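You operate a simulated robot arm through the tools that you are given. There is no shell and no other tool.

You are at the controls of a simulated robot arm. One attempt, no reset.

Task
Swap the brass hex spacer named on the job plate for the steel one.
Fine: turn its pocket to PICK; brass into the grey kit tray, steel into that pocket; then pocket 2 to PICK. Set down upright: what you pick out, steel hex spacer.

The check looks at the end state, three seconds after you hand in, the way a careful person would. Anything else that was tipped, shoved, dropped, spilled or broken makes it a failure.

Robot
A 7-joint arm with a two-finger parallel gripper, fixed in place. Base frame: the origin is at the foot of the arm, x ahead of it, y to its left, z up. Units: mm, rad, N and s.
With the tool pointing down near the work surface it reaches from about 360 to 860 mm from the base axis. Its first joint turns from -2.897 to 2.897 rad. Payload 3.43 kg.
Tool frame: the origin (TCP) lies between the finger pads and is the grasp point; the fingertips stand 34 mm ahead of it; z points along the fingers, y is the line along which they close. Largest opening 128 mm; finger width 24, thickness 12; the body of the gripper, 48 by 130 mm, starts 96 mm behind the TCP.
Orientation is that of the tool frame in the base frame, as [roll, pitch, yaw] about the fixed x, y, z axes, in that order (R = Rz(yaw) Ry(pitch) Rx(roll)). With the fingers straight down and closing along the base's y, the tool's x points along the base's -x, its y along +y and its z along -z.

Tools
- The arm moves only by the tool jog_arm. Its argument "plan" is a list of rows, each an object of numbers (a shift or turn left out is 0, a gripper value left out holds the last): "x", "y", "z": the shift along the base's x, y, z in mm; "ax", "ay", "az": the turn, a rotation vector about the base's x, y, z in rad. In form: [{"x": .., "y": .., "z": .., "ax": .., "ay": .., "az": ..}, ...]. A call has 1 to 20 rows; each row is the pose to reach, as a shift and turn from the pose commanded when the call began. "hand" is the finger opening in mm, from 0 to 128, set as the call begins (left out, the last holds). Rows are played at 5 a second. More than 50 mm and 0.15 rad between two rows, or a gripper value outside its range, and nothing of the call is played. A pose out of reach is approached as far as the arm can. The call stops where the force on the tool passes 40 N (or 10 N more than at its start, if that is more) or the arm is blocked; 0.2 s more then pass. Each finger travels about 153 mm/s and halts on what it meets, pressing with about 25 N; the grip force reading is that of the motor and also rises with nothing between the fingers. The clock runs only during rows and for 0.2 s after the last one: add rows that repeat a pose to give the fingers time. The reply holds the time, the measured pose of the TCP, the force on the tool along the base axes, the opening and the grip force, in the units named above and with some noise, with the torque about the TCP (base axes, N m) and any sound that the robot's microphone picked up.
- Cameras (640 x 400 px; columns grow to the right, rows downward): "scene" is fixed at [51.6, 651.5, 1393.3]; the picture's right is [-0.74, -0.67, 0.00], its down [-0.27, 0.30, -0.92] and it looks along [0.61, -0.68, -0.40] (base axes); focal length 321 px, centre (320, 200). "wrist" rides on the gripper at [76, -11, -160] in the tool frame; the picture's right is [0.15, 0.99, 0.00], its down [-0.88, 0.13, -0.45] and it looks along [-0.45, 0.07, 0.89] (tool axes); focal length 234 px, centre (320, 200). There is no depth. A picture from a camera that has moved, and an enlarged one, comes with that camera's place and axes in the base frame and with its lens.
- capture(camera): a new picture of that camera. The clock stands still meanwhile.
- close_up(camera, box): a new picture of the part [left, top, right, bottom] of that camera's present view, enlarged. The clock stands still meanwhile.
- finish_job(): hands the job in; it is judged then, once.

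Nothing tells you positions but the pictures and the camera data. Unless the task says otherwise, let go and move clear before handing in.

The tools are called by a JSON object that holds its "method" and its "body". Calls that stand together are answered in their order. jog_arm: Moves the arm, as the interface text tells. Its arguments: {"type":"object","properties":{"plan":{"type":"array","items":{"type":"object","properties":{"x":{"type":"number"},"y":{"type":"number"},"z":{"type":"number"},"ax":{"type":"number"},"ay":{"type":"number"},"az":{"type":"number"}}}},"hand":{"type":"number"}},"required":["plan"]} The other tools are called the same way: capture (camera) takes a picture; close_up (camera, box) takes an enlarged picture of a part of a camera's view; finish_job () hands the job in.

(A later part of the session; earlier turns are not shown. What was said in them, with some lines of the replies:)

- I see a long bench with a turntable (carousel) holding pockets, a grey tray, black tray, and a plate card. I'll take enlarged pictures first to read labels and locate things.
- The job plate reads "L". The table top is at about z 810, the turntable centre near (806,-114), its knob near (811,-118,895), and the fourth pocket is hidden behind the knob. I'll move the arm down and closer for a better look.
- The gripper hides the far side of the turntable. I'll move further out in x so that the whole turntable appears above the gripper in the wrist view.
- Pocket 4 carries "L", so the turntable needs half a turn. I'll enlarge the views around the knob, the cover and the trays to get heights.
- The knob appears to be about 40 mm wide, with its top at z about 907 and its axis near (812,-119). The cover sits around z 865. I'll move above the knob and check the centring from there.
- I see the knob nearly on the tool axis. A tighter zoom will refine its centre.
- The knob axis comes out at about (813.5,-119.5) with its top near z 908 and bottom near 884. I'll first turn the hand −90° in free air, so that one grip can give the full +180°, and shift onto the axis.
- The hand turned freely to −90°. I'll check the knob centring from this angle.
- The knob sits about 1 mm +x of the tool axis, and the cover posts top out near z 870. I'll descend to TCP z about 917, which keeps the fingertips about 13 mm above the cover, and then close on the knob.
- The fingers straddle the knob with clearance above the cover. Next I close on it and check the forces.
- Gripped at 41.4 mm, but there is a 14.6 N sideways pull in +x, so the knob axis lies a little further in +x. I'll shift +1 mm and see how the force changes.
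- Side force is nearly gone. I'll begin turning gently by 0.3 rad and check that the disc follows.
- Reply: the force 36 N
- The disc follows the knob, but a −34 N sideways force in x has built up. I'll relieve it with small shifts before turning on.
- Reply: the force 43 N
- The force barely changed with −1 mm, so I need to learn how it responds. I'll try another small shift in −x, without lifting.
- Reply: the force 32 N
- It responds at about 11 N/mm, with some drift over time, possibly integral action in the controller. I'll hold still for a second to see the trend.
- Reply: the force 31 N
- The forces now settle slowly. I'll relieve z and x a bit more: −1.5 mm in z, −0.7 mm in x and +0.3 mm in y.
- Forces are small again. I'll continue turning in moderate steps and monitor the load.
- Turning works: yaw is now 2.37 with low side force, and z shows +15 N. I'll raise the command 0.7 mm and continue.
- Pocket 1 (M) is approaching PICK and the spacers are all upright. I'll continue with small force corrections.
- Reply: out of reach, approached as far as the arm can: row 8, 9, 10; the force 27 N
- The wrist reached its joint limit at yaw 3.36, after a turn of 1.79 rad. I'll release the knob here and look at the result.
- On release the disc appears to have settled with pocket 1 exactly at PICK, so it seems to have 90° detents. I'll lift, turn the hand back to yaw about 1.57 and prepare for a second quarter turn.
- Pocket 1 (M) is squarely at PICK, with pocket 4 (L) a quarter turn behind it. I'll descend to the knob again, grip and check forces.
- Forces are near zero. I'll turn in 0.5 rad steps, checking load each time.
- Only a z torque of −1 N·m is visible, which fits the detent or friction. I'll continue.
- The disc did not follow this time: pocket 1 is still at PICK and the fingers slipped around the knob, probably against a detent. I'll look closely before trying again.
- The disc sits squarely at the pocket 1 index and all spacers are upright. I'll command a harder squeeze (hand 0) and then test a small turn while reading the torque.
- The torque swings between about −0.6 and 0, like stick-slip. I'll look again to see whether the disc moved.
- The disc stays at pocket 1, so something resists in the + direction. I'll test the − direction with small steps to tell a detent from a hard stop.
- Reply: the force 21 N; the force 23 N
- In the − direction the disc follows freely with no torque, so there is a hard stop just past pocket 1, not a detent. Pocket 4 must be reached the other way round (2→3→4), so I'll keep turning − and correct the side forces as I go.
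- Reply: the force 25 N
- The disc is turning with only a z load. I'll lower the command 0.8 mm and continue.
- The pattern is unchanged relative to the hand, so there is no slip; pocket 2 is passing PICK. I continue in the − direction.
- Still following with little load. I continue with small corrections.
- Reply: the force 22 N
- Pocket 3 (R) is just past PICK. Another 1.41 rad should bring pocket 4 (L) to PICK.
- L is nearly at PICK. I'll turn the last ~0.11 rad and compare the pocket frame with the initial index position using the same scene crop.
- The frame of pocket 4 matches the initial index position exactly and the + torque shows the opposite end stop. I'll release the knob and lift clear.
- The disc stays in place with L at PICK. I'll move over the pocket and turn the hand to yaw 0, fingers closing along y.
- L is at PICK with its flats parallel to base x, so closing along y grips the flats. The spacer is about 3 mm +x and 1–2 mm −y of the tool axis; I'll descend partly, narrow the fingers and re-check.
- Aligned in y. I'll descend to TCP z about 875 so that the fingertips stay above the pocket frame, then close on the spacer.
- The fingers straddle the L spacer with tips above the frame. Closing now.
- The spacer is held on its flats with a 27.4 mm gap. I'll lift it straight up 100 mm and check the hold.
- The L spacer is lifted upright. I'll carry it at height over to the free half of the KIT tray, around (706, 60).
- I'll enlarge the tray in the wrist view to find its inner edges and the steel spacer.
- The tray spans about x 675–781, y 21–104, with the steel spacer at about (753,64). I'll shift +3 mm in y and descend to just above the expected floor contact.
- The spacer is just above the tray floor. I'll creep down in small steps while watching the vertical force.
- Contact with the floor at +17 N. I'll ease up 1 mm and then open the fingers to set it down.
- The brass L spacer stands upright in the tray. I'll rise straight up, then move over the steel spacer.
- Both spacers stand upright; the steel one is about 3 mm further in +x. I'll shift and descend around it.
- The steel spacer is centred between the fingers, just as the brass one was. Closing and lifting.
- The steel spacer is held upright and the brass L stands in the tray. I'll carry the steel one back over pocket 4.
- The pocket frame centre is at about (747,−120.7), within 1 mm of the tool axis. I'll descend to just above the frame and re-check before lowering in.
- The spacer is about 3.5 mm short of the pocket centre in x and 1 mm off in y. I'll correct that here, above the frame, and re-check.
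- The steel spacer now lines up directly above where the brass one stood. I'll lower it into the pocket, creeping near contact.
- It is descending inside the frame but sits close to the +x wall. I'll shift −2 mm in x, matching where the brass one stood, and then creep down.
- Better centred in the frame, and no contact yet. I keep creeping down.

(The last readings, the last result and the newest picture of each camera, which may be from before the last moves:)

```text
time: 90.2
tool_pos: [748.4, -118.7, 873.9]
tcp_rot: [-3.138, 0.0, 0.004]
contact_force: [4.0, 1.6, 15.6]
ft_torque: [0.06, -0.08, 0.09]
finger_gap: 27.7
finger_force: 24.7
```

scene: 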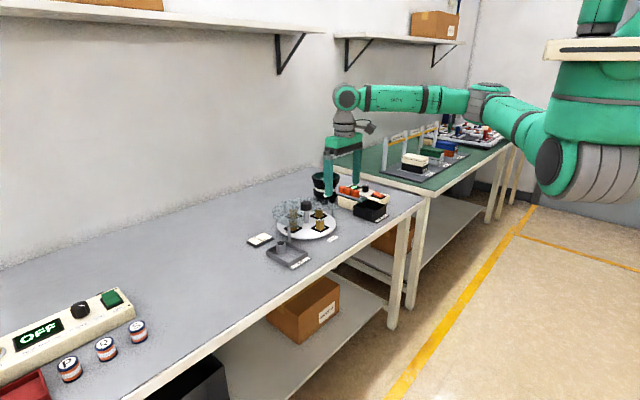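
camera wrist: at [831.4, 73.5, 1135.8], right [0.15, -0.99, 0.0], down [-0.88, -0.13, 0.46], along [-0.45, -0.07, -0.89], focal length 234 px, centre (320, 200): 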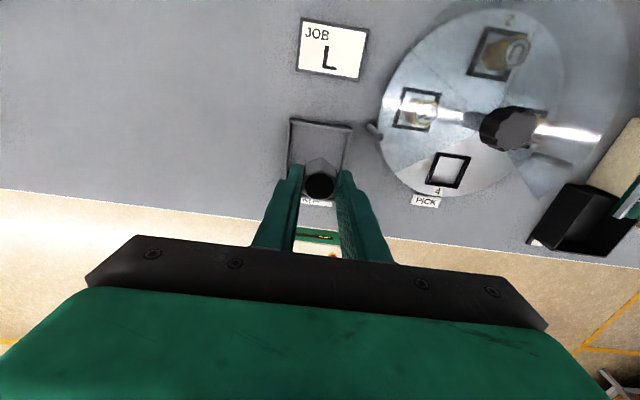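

Contact at TCP z about 875.5, the same height as the brass one, so the spacer is seated on the disc. I'll ease off slightly and release.

{"method": "jog_arm", "body": {"plan": [{"z": 0.5}, {"z": 1}, {"z": 1}]}}

{"method": "jog_arm", "body": {"plan": [{"x": 0}, {"x": 0}, {"x": 0}], "hand": 44}}

{"method": "close_up", "body": {"camera": "scene", "box": [290, 195, 350, 240]}}

{"method": "close_up", "body": {"camera": "wrist", "box": [250, 110, 390, 210]}}

```text
time: 91.0
tool_pos: [747.5, -121.0, 874.1]
tcp_rot: [-3.141, 0.004, 0.002]
contact_force: [-0.4, -1.5, -1.4]
ft_torque: [-0.04, 0.0, 0.01]
finger_gap: 27.3
finger_force: 24.8
```

```text
time: 91.8
tool_pos: [747.4, -121.3, 874.5]
tcp_rot: [-3.141, 0.002, 0.0]
contact_force: [-0.5, 0.6, -0.4]
ft_torque: [0.02, -0.02, 0.02]
finger_gap: 44.0
finger_force: 0.0
```

```text
8.89 times, centred on (320, 218) of scene
camera zoom: at [51.6, 651.5, 1393.3], right [-0.74, -0.67, 0.0], down [-0.27, 0.3, -0.92], along [0.61, -0.68, -0.4], focal length 2854 px, centre (320, 44)
```

zoom: 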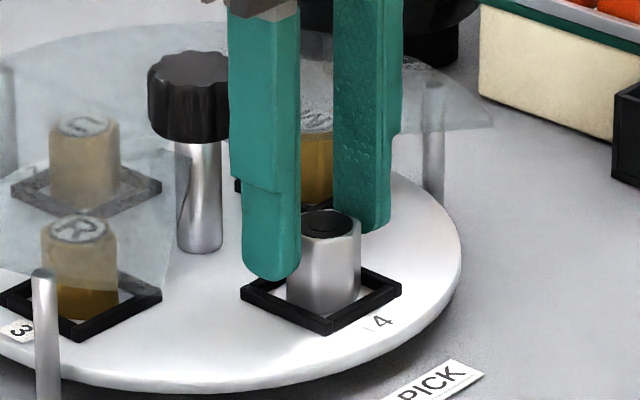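

```text
4.00 times, centred on (320, 160) of wrist
camera zoom: at [824.2, -109.6, 1035.3], right [0.15, -0.99, 0.0], down [-0.88, -0.13, 0.46], along [-0.45, -0.07, -0.89], focal length 937 px, centre (320, 360)
```

zoom: 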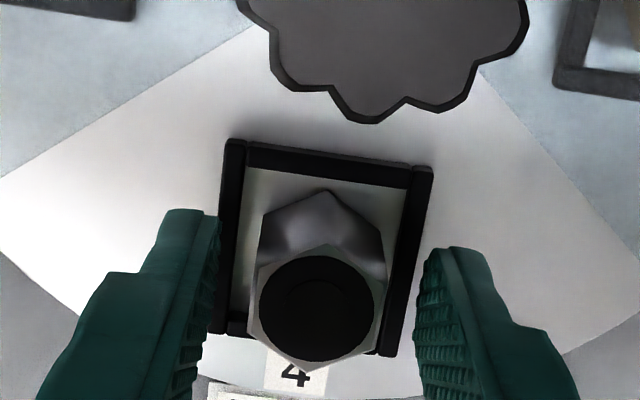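

The steel spacer stands in pocket 4. I'll rise clear and go back over the knob to bring pocket 2 to PICK.

{"method": "jog_arm", "body": {"plan": [{"z": 6}, {"z": 20}, {"z": 42}, {"z": 68}, {"z": 92}, {"z": 105}, {"x": 15, "z": 105, "az": -0.05}, {"x": 35, "z": 105, "y": 0.5, "az": -0.1}, {"x": 54, "z": 105, "y": 1, "az": -0.15}, {"x": 64, "z": 105, "y": 1.3, "az": -0.2}, {"x": 67, "z": 105, "y": 1.3, "az": -0.2}, {"x": 67, "z": 105, "y": 1.3, "az": -0.2}], "hand": 64}}

{"method": "capture", "body": {"camera": "wrist"}}

{"method": "close_up", "body": {"camera": "wrist", "box": [280, 120, 360, 180]}}

{"method": "close_up", "body": {"camera": "scene", "box": [272, 190, 352, 240]}}

```text
time: 94.4
tool_pos: [815.2, -117.7, 980.9]
tcp_rot: [3.141, 0.0, -0.197]
contact_force: [0.2, 0.0, 0.5]
ft_torque: [-0.02, 0.03, -0.01]
finger_gap: 64.1
finger_force: 0.1
```

```text
taken
camera wrist: at [892.5, -122.4, 1139.6], right [-0.05, -1.0, 0.0], down [-0.89, 0.04, 0.46], along [-0.46, 0.02, -0.89], focal length 234 px, centre (320, 200)
```

wrist: 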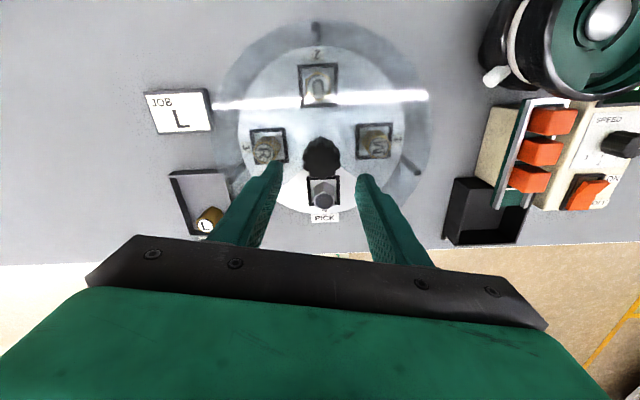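

```text
6.67 times, centred on (320, 150) of wrist
camera zoom: at [892.5, -122.4, 1139.6], right [-0.05, -1.0, 0.0], down [-0.89, 0.04, 0.46], along [-0.46, 0.02, -0.89], focal length 1561 px, centre (320, 533)
```

zoom: 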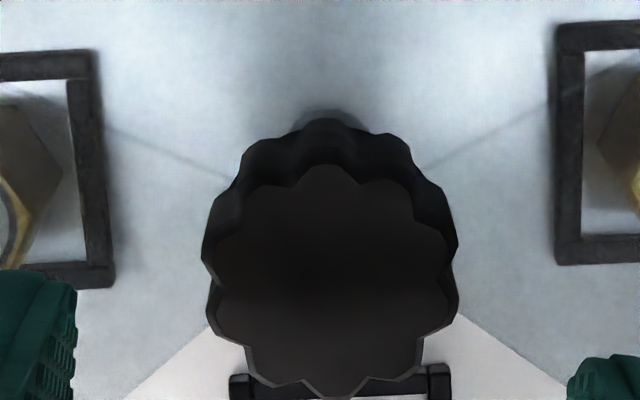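

```text
8.00 times, centred on (312, 215) of scene
camera zoom: at [51.6, 651.5, 1393.3], right [-0.74, -0.67, 0.0], down [-0.27, 0.3, -0.92], along [0.61, -0.68, -0.4], focal length 2568 px, centre (384, 80)
```

zoom: 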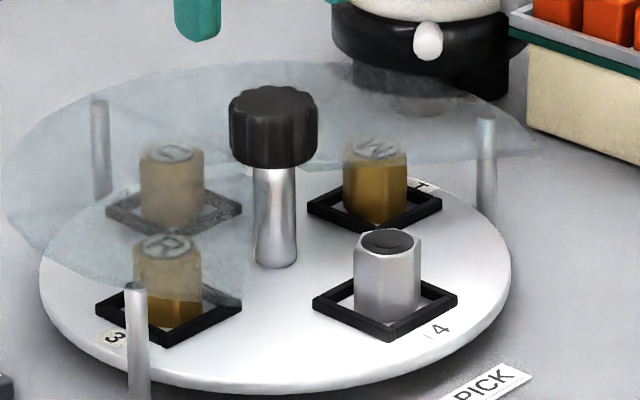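

Everything stands upright and pocket 4 is still at its index. I'll descend onto the knob again with a small y correction, then grip.

{"method": "jog_arm", "body": {"plan": [{"y": -0.7, "z": -12}, {"y": -1.4, "z": -30}, {"y": -1.4, "z": -48}, {"y": -1.4, "z": -60}, {"y": -1.4, "z": -65}, {"y": -1.4, "z": -65}]}}

{"method": "jog_arm", "body": {"plan": [{"x": 0}, {"x": 0}, {"x": 0}, {"x": 0}], "hand": 20}}

{"method": "jog_arm", "body": {"plan": [{"x": 0}, {"x": 0}]}}

```text
time: 95.8
tool_pos: [813.8, -120.5, 915.2]
tcp_rot: [-3.141, 0.001, -0.197]
contact_force: [0.1, 0.7, 0.2]
ft_torque: [0.0, 0.03, -0.01]
finger_gap: 64.0
finger_force: 0.0
```

```text
time: 96.8
tool_pos: [814.1, -118.5, 915.2]
tcp_rot: [-3.14, 0.002, -0.197]
contact_force: [-2.3, 10.0, 0.0]
ft_torque: [0.17, 1.19, 0.0]
finger_gap: 41.6
finger_force: 45.2
```

```text
time: 97.4
tool_pos: [814.1, -120.5, 915.0]
tcp_rot: [-3.14, 0.002, -0.197]
contact_force: [-4.2, 11.2, -1.3]
ft_torque: [0.09, 0.75, 0.04]
finger_gap: 41.7
finger_force: 45.2
```

Gripped; a +11 N y force asks for about +0.8 mm. I'll correct that while starting the turn in the + direction.

{"method": "jog_arm", "body": {"plan": [{"y": 0.4}, {"x": -0.2, "y": 0.8}, {"x": -0.2, "y": 0.8, "az": 0.03}, {"x": -0.2, "y": 0.8, "az": 0.09}, {"x": -0.2, "y": 0.8, "az": 0.16}, {"x": -0.2, "y": 0.8, "az": 0.24}, {"x": -0.2, "y": 0.8, "az": 0.32}, {"x": -0.2, "y": 0.8, "az": 0.38}, {"x": -0.2, "y": 0.8, "az": 0.4}, {"x": -0.2, "y": 0.8, "az": 0.4}]}}

{"method": "capture", "body": {"camera": "wrist"}}

```text
time: 99.6
tool_pos: [815.0, -119.8, 915.4]
tcp_rot: [3.141, 0.001, 0.201]
contact_force: [-5.1, -1.5, 1.4]
ft_torque: [0.3, 0.25, 0.02]
finger_gap: 41.5
finger_force: 45.1
```

```text
taken
camera wrist: at [886.7, -94.0, 1075.1], right [0.34, -0.94, 0.0], down [-0.84, -0.3, 0.46], along [-0.43, -0.16, -0.89], focal length 234 px, centre (320, 200)
```

wrist: 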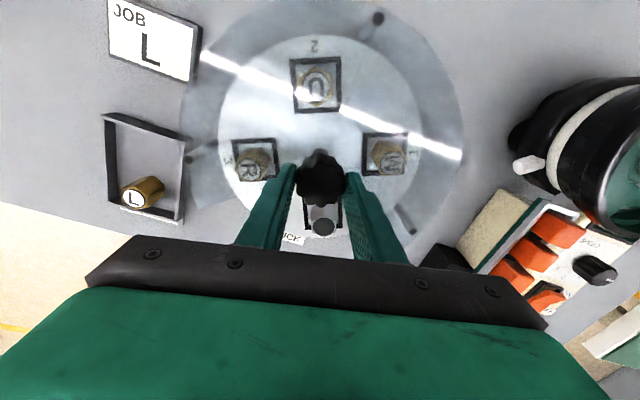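

The disc follows with low force. I continue turning.

{"method": "jog_arm", "body": {"plan": [{"x": -0.2, "az": 0.03}, {"x": -0.4, "az": 0.09}, {"x": -0.4, "az": 0.17}, {"x": -0.4, "az": 0.25}, {"x": -0.4, "az": 0.33}, {"x": -0.4, "az": 0.41}, {"x": -0.4, "az": 0.49}, {"x": -0.4, "az": 0.57}, {"x": -0.4, "az": 0.64}, {"x": -0.4, "az": 0.69}, {"x": -0.4, "az": 0.7}]}}

```text
time: 102.0
tool_pos: [816.0, -120.5, 915.4]
tcp_rot: [3.141, 0.0, 0.902]
contact_force: [6.0, -11.5, -11.8]
ft_torque: [-1.1, -0.86, -0.05]
finger_gap: 41.5
finger_force: 44.5
```

{"method": "jog_arm", "body": {"plan": [{"x": 0.2, "y": -0.5, "z": -0.3, "az": 0.03}, {"x": 0.4, "y": -0.8, "z": -0.6, "az": 0.09}, {"x": 0.4, "y": -0.8, "z": -0.6, "az": 0.17}, {"x": 0.4, "y": -0.8, "z": -0.6, "az": 0.25}, {"x": 0.4, "y": -0.8, "z": -0.6, "az": 0.33}, {"x": 0.4, "y": -0.8, "z": -0.6, "az": 0.41}, {"x": 0.4, "y": -0.8, "z": -0.6, "az": 0.49}, {"x": 0.4, "y": -0.8, "z": -0.6, "az": 0.57}, {"x": 0.4, "y": -0.8, "z": -0.6, "az": 0.64}, {"x": 0.4, "y": -0.8, "z": -0.6, "az": 0.69}, {"x": 0.4, "y": -0.8, "z": -0.6, "az": 0.7}]}}

{"method": "close_up", "body": {"camera": "scene", "box": [272, 190, 352, 240]}}

```text
time: 104.4
tool_pos: [815.1, -120.4, 915.6]
tcp_rot: [-3.141, 0.0, 1.604]
contact_force: [7.6, -0.6, 14.2]
ft_torque: [0.53, 0.43, 0.02]
finger_gap: 41.8
finger_force: 44.8
```

```text
8.00 times, centred on (312, 215) of scene
camera zoom: at [51.6, 651.5, 1393.3], right [-0.74, -0.67, 0.0], down [-0.27, 0.3, -0.92], along [0.61, -0.68, -0.4], focal length 2568 px, centre (384, 80)
```

zoom: 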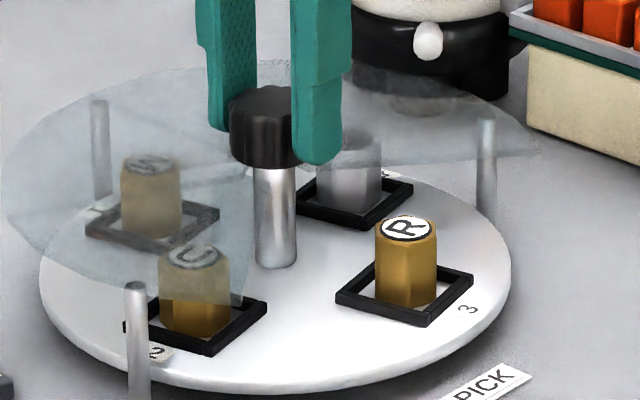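

R is past PICK and everything is upright. I continue toward pocket 2.

{"method": "jog_arm", "body": {"plan": [{"x": 0.3, "z": 0.3, "az": 0.03}, {"x": 0.5, "z": 0.6, "az": 0.09}, {"x": 0.5, "z": 0.6, "az": 0.17}, {"x": 0.5, "z": 0.6, "az": 0.25}, {"x": 0.5, "z": 0.6, "az": 0.33}, {"x": 0.5, "z": 0.6, "az": 0.41}, {"x": 0.5, "z": 0.6, "az": 0.49}, {"x": 0.5, "z": 0.6, "az": 0.57}, {"x": 0.5, "z": 0.6, "az": 0.64}, {"x": 0.5, "z": 0.6, "az": 0.69}, {"x": 0.5, "z": 0.6, "az": 0.7}]}}

```text
time: 106.8
tool_pos: [815.9, -120.5, 914.7]
tcp_rot: [-3.141, 0.002, 2.303]
contact_force: [29.0, -8.7, 9.1]
ft_torque: [0.27, 0.13, -0.02]
finger_gap: 41.7
finger_force: 45.1
```

A +29 N x force has built up. I'll relieve it first, then do the last part.

{"method": "jog_arm", "body": {"plan": [{"x": 0.7, "y": -0.3, "z": 0.2}, {"x": 1.4, "y": -0.5, "z": 0.4}, {"x": 1.8, "y": -0.5, "z": 0.4}, {"x": 1.8, "y": -0.5, "z": 0.4}]}}

{"method": "jog_arm", "body": {"plan": [{"az": 0.03}, {"az": 0.09}, {"az": 0.17}, {"az": 0.25}, {"az": 0.33}, {"az": 0.41}, {"az": 0.47}, {"az": 0.5}, {"az": 0.5}]}}

{"method": "close_up", "body": {"camera": "scene", "box": [272, 190, 352, 240]}}

```text
time: 107.8
tool_pos: [816.4, -119.4, 914.6]
tcp_rot: [-3.139, -0.001, 2.302]
contact_force: [0.1, -4.5, 6.4]
ft_torque: [0.68, 0.43, -0.01]
finger_gap: 41.4
finger_force: 45.1
```

```text
time: 109.8
tool_pos: [815.8, -120.7, 915.5]
tcp_rot: [3.141, -0.003, 2.804]
contact_force: [-27.2, 1.9, -9.3]
ft_torque: [0.39, 0.61, 0.08]
finger_gap: 41.6
finger_force: 45.2
```

```text
8.00 times, centred on (312, 215) of scene
camera zoom: at [51.6, 651.5, 1393.3], right [-0.74, -0.67, 0.0], down [-0.27, 0.3, -0.92], along [0.61, -0.68, -0.4], focal length 2568 px, centre (384, 80)
```

zoom: 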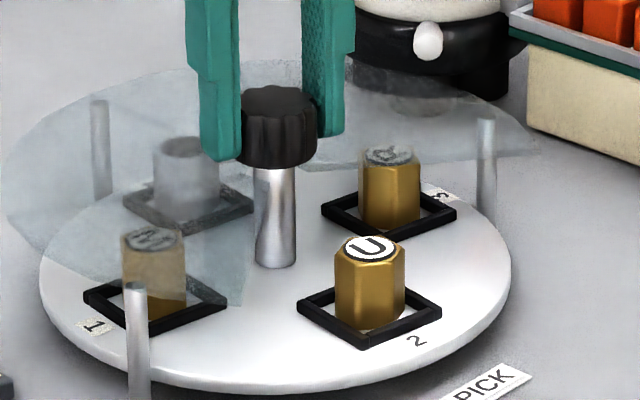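

About 8° remain. I'll relieve the x force first and then finish the turn.

{"method": "jog_arm", "body": {"plan": [{"x": -0.6, "z": -0.2}, {"x": -1.2, "z": -0.3}, {"x": -1.4, "z": -0.4}, {"x": -1.4, "z": -0.4}]}}

{"method": "jog_arm", "body": {"plan": [{"az": 0.03}, {"az": 0.08}, {"az": 0.12}, {"az": 0.141}, {"az": 0.141}]}}

{"method": "close_up", "body": {"camera": "scene", "box": [272, 190, 352, 240]}}

```text
time: 110.8
tool_pos: [816.2, -119.8, 914.8]
tcp_rot: [3.141, 0.002, 2.803]
contact_force: [-17.2, 8.5, -4.6]
ft_torque: [-0.16, 1.18, 0.07]
finger_gap: 41.5
finger_force: 44.8
```

```text
time: 112.0
tool_pos: [815.6, -119.6, 915.4]
tcp_rot: [-3.14, 0.002, 2.945]
contact_force: [-15.2, 12.8, 0.1]
ft_torque: [0.0, 0.21, 0.0]
finger_gap: 41.6
finger_force: 44.9
```

```text
8.00 times, centred on (312, 215) of scene
camera zoom: at [51.6, 651.5, 1393.3], right [-0.74, -0.67, 0.0], down [-0.27, 0.3, -0.92], along [0.61, -0.68, -0.4], focal length 2568 px, centre (384, 80)
```

zoom: 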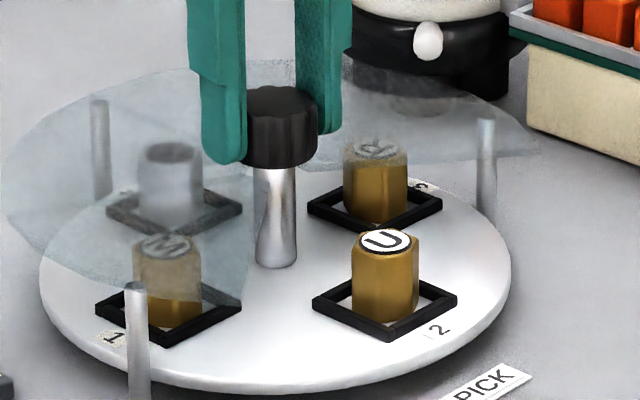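

Pocket 2 is exactly back at the initial index position. I'll relieve the remaining side force before releasing so the disc isn't nudged.

{"method": "jog_arm", "body": {"plan": [{"x": -0.5, "y": 0.4}, {"x": -0.9, "y": 0.8}, {"x": -0.9, "y": 0.8}]}}

{"method": "jog_arm", "body": {"plan": [{"x": 0}, {"x": 0}, {"x": 0}], "hand": 64}}

{"method": "jog_arm", "body": {"plan": [{"z": 8}, {"z": 25}, {"z": 50}, {"z": 80}, {"z": 110}, {"z": 140}, {"z": 155}, {"z": 155}]}}

{"method": "close_up", "body": {"camera": "scene", "box": [272, 190, 352, 240]}}

{"method": "close_up", "body": {"camera": "wrist", "box": [220, 40, 440, 230]}}

{"method": "capture", "body": {"camera": "wrist"}}

```text
time: 112.8
tool_pos: [815.8, -120.1, 913.8]
tcp_rot: [3.141, 0.002, 2.943]
contact_force: [1.7, 9.9, -9.2]
ft_torque: [0.98, -0.42, -0.01]
finger_gap: 41.5
finger_force: 45.9
```

```text
time: 113.6
tool_pos: [814.6, -121.9, 915.7]
tcp_rot: [-3.139, 0.001, 2.941]
contact_force: [0.2, 0.4, -1.0]
ft_torque: [0.02, -0.01, -0.02]
finger_gap: 64.0
finger_force: 0.1
```

```text
time: 115.4
tool_pos: [814.5, -122.2, 1070.3]
tcp_rot: [3.141, 0.003, 2.942]
contact_force: [0.0, 0.3, 0.0]
ft_torque: [0.0, -0.04, 0.0]
finger_gap: 63.7
finger_force: 0.1
```

```text
8.00 times, centred on (312, 215) of scene
camera zoom: at [51.6, 651.5, 1393.3], right [-0.74, -0.67, 0.0], down [-0.27, 0.3, -0.92], along [0.61, -0.68, -0.4], focal length 2568 px, centre (384, 80)
```

zoom: 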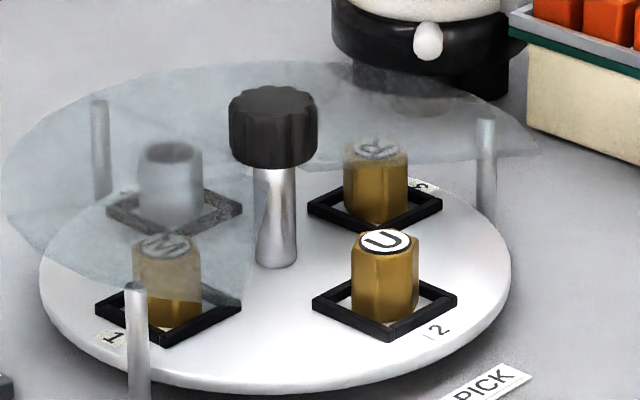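

```text
2.11 times, centred on (330, 135) of wrist
camera zoom: at [737.3, -117.8, 1230.6], right [0.05, 1.0, 0.0], down [0.89, -0.05, 0.46], along [0.46, -0.02, -0.89], focal length 493 px, centre (299, 337)
```

zoom: 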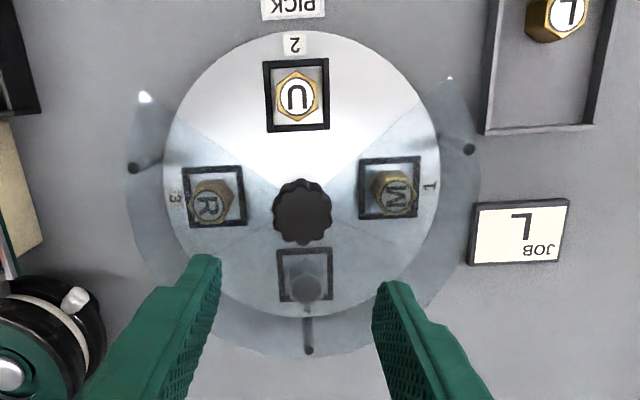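

```text
taken
camera wrist: at [737.3, -117.8, 1230.6], right [0.05, 1.0, 0.0], down [0.89, -0.05, 0.46], along [0.46, -0.02, -0.89], focal length 234 px, centre (320, 200)
```

wrist: 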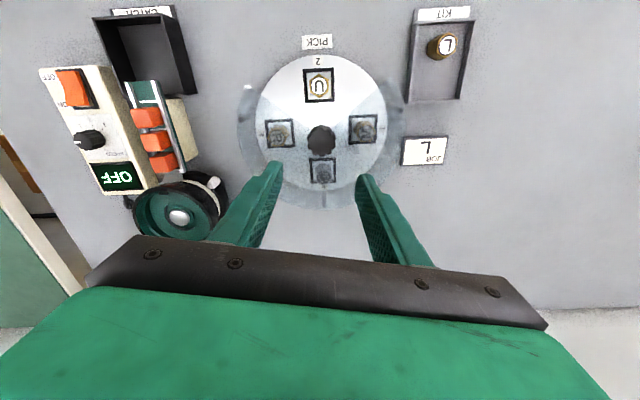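

Pocket 2 (U) is at PICK, the steel spacer is in pocket 4 and the brass L is in the KIT tray. One last look at the tray and the rest of the bench before handing in.

{"method": "close_up", "body": {"camera": "scene", "box": [230, 160, 400, 280]}}

{"method": "capture", "body": {"camera": "scene"}}

```text
3.33 times, centred on (315, 220) of scene
camera zoom: at [51.6, 651.5, 1393.3], right [-0.74, -0.67, 0.0], down [-0.27, 0.3, -0.92], along [0.61, -0.68, -0.4], focal length 1070 px, centre (337, 133)
```

zoom: 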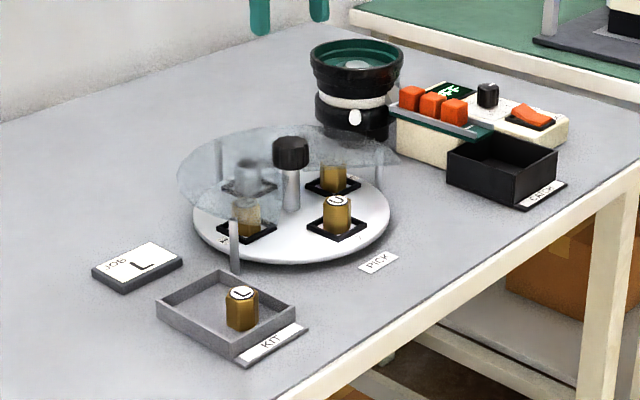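

```text
taken
```

scene: 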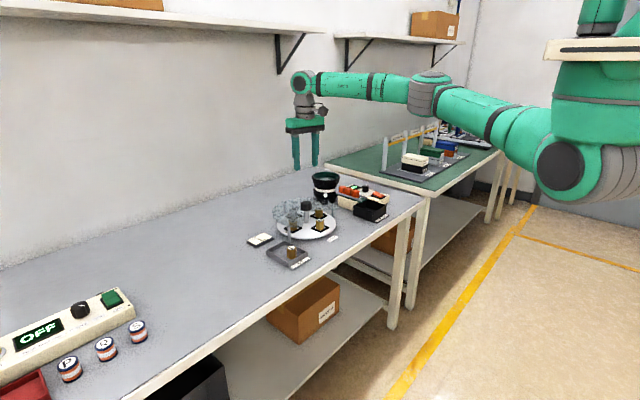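

The brass L spacer stands upright in the grey KIT tray, and the steel spacer stands in pocket 4. Pocket 2 is at PICK, nothing else was disturbed, and the arm is clear, so I'm handing in.

{"method": "finish_job", "body": {}}

```text
The job is handed in.
```

The swap is finished and handed in; I don't have the result of the check. In my last pictures:

- **Brass spacer:** the one marked "L", as on the job plate, stands upright in the grey KIT tray.
- **Steel spacer:** it stands upright in pocket 4, where the "L" spacer was.
- **Turntable:** pocket 2 is back at PICK, lined up with where it was at the start.
- **Everything else:** nothing on the bench looked tipped or moved, and the arm is open and clear of the work.

The turntable stops just past pocket 1, and on my first try the fingers slipped around the knob there. I then turned it the other way to reach pocket 4.
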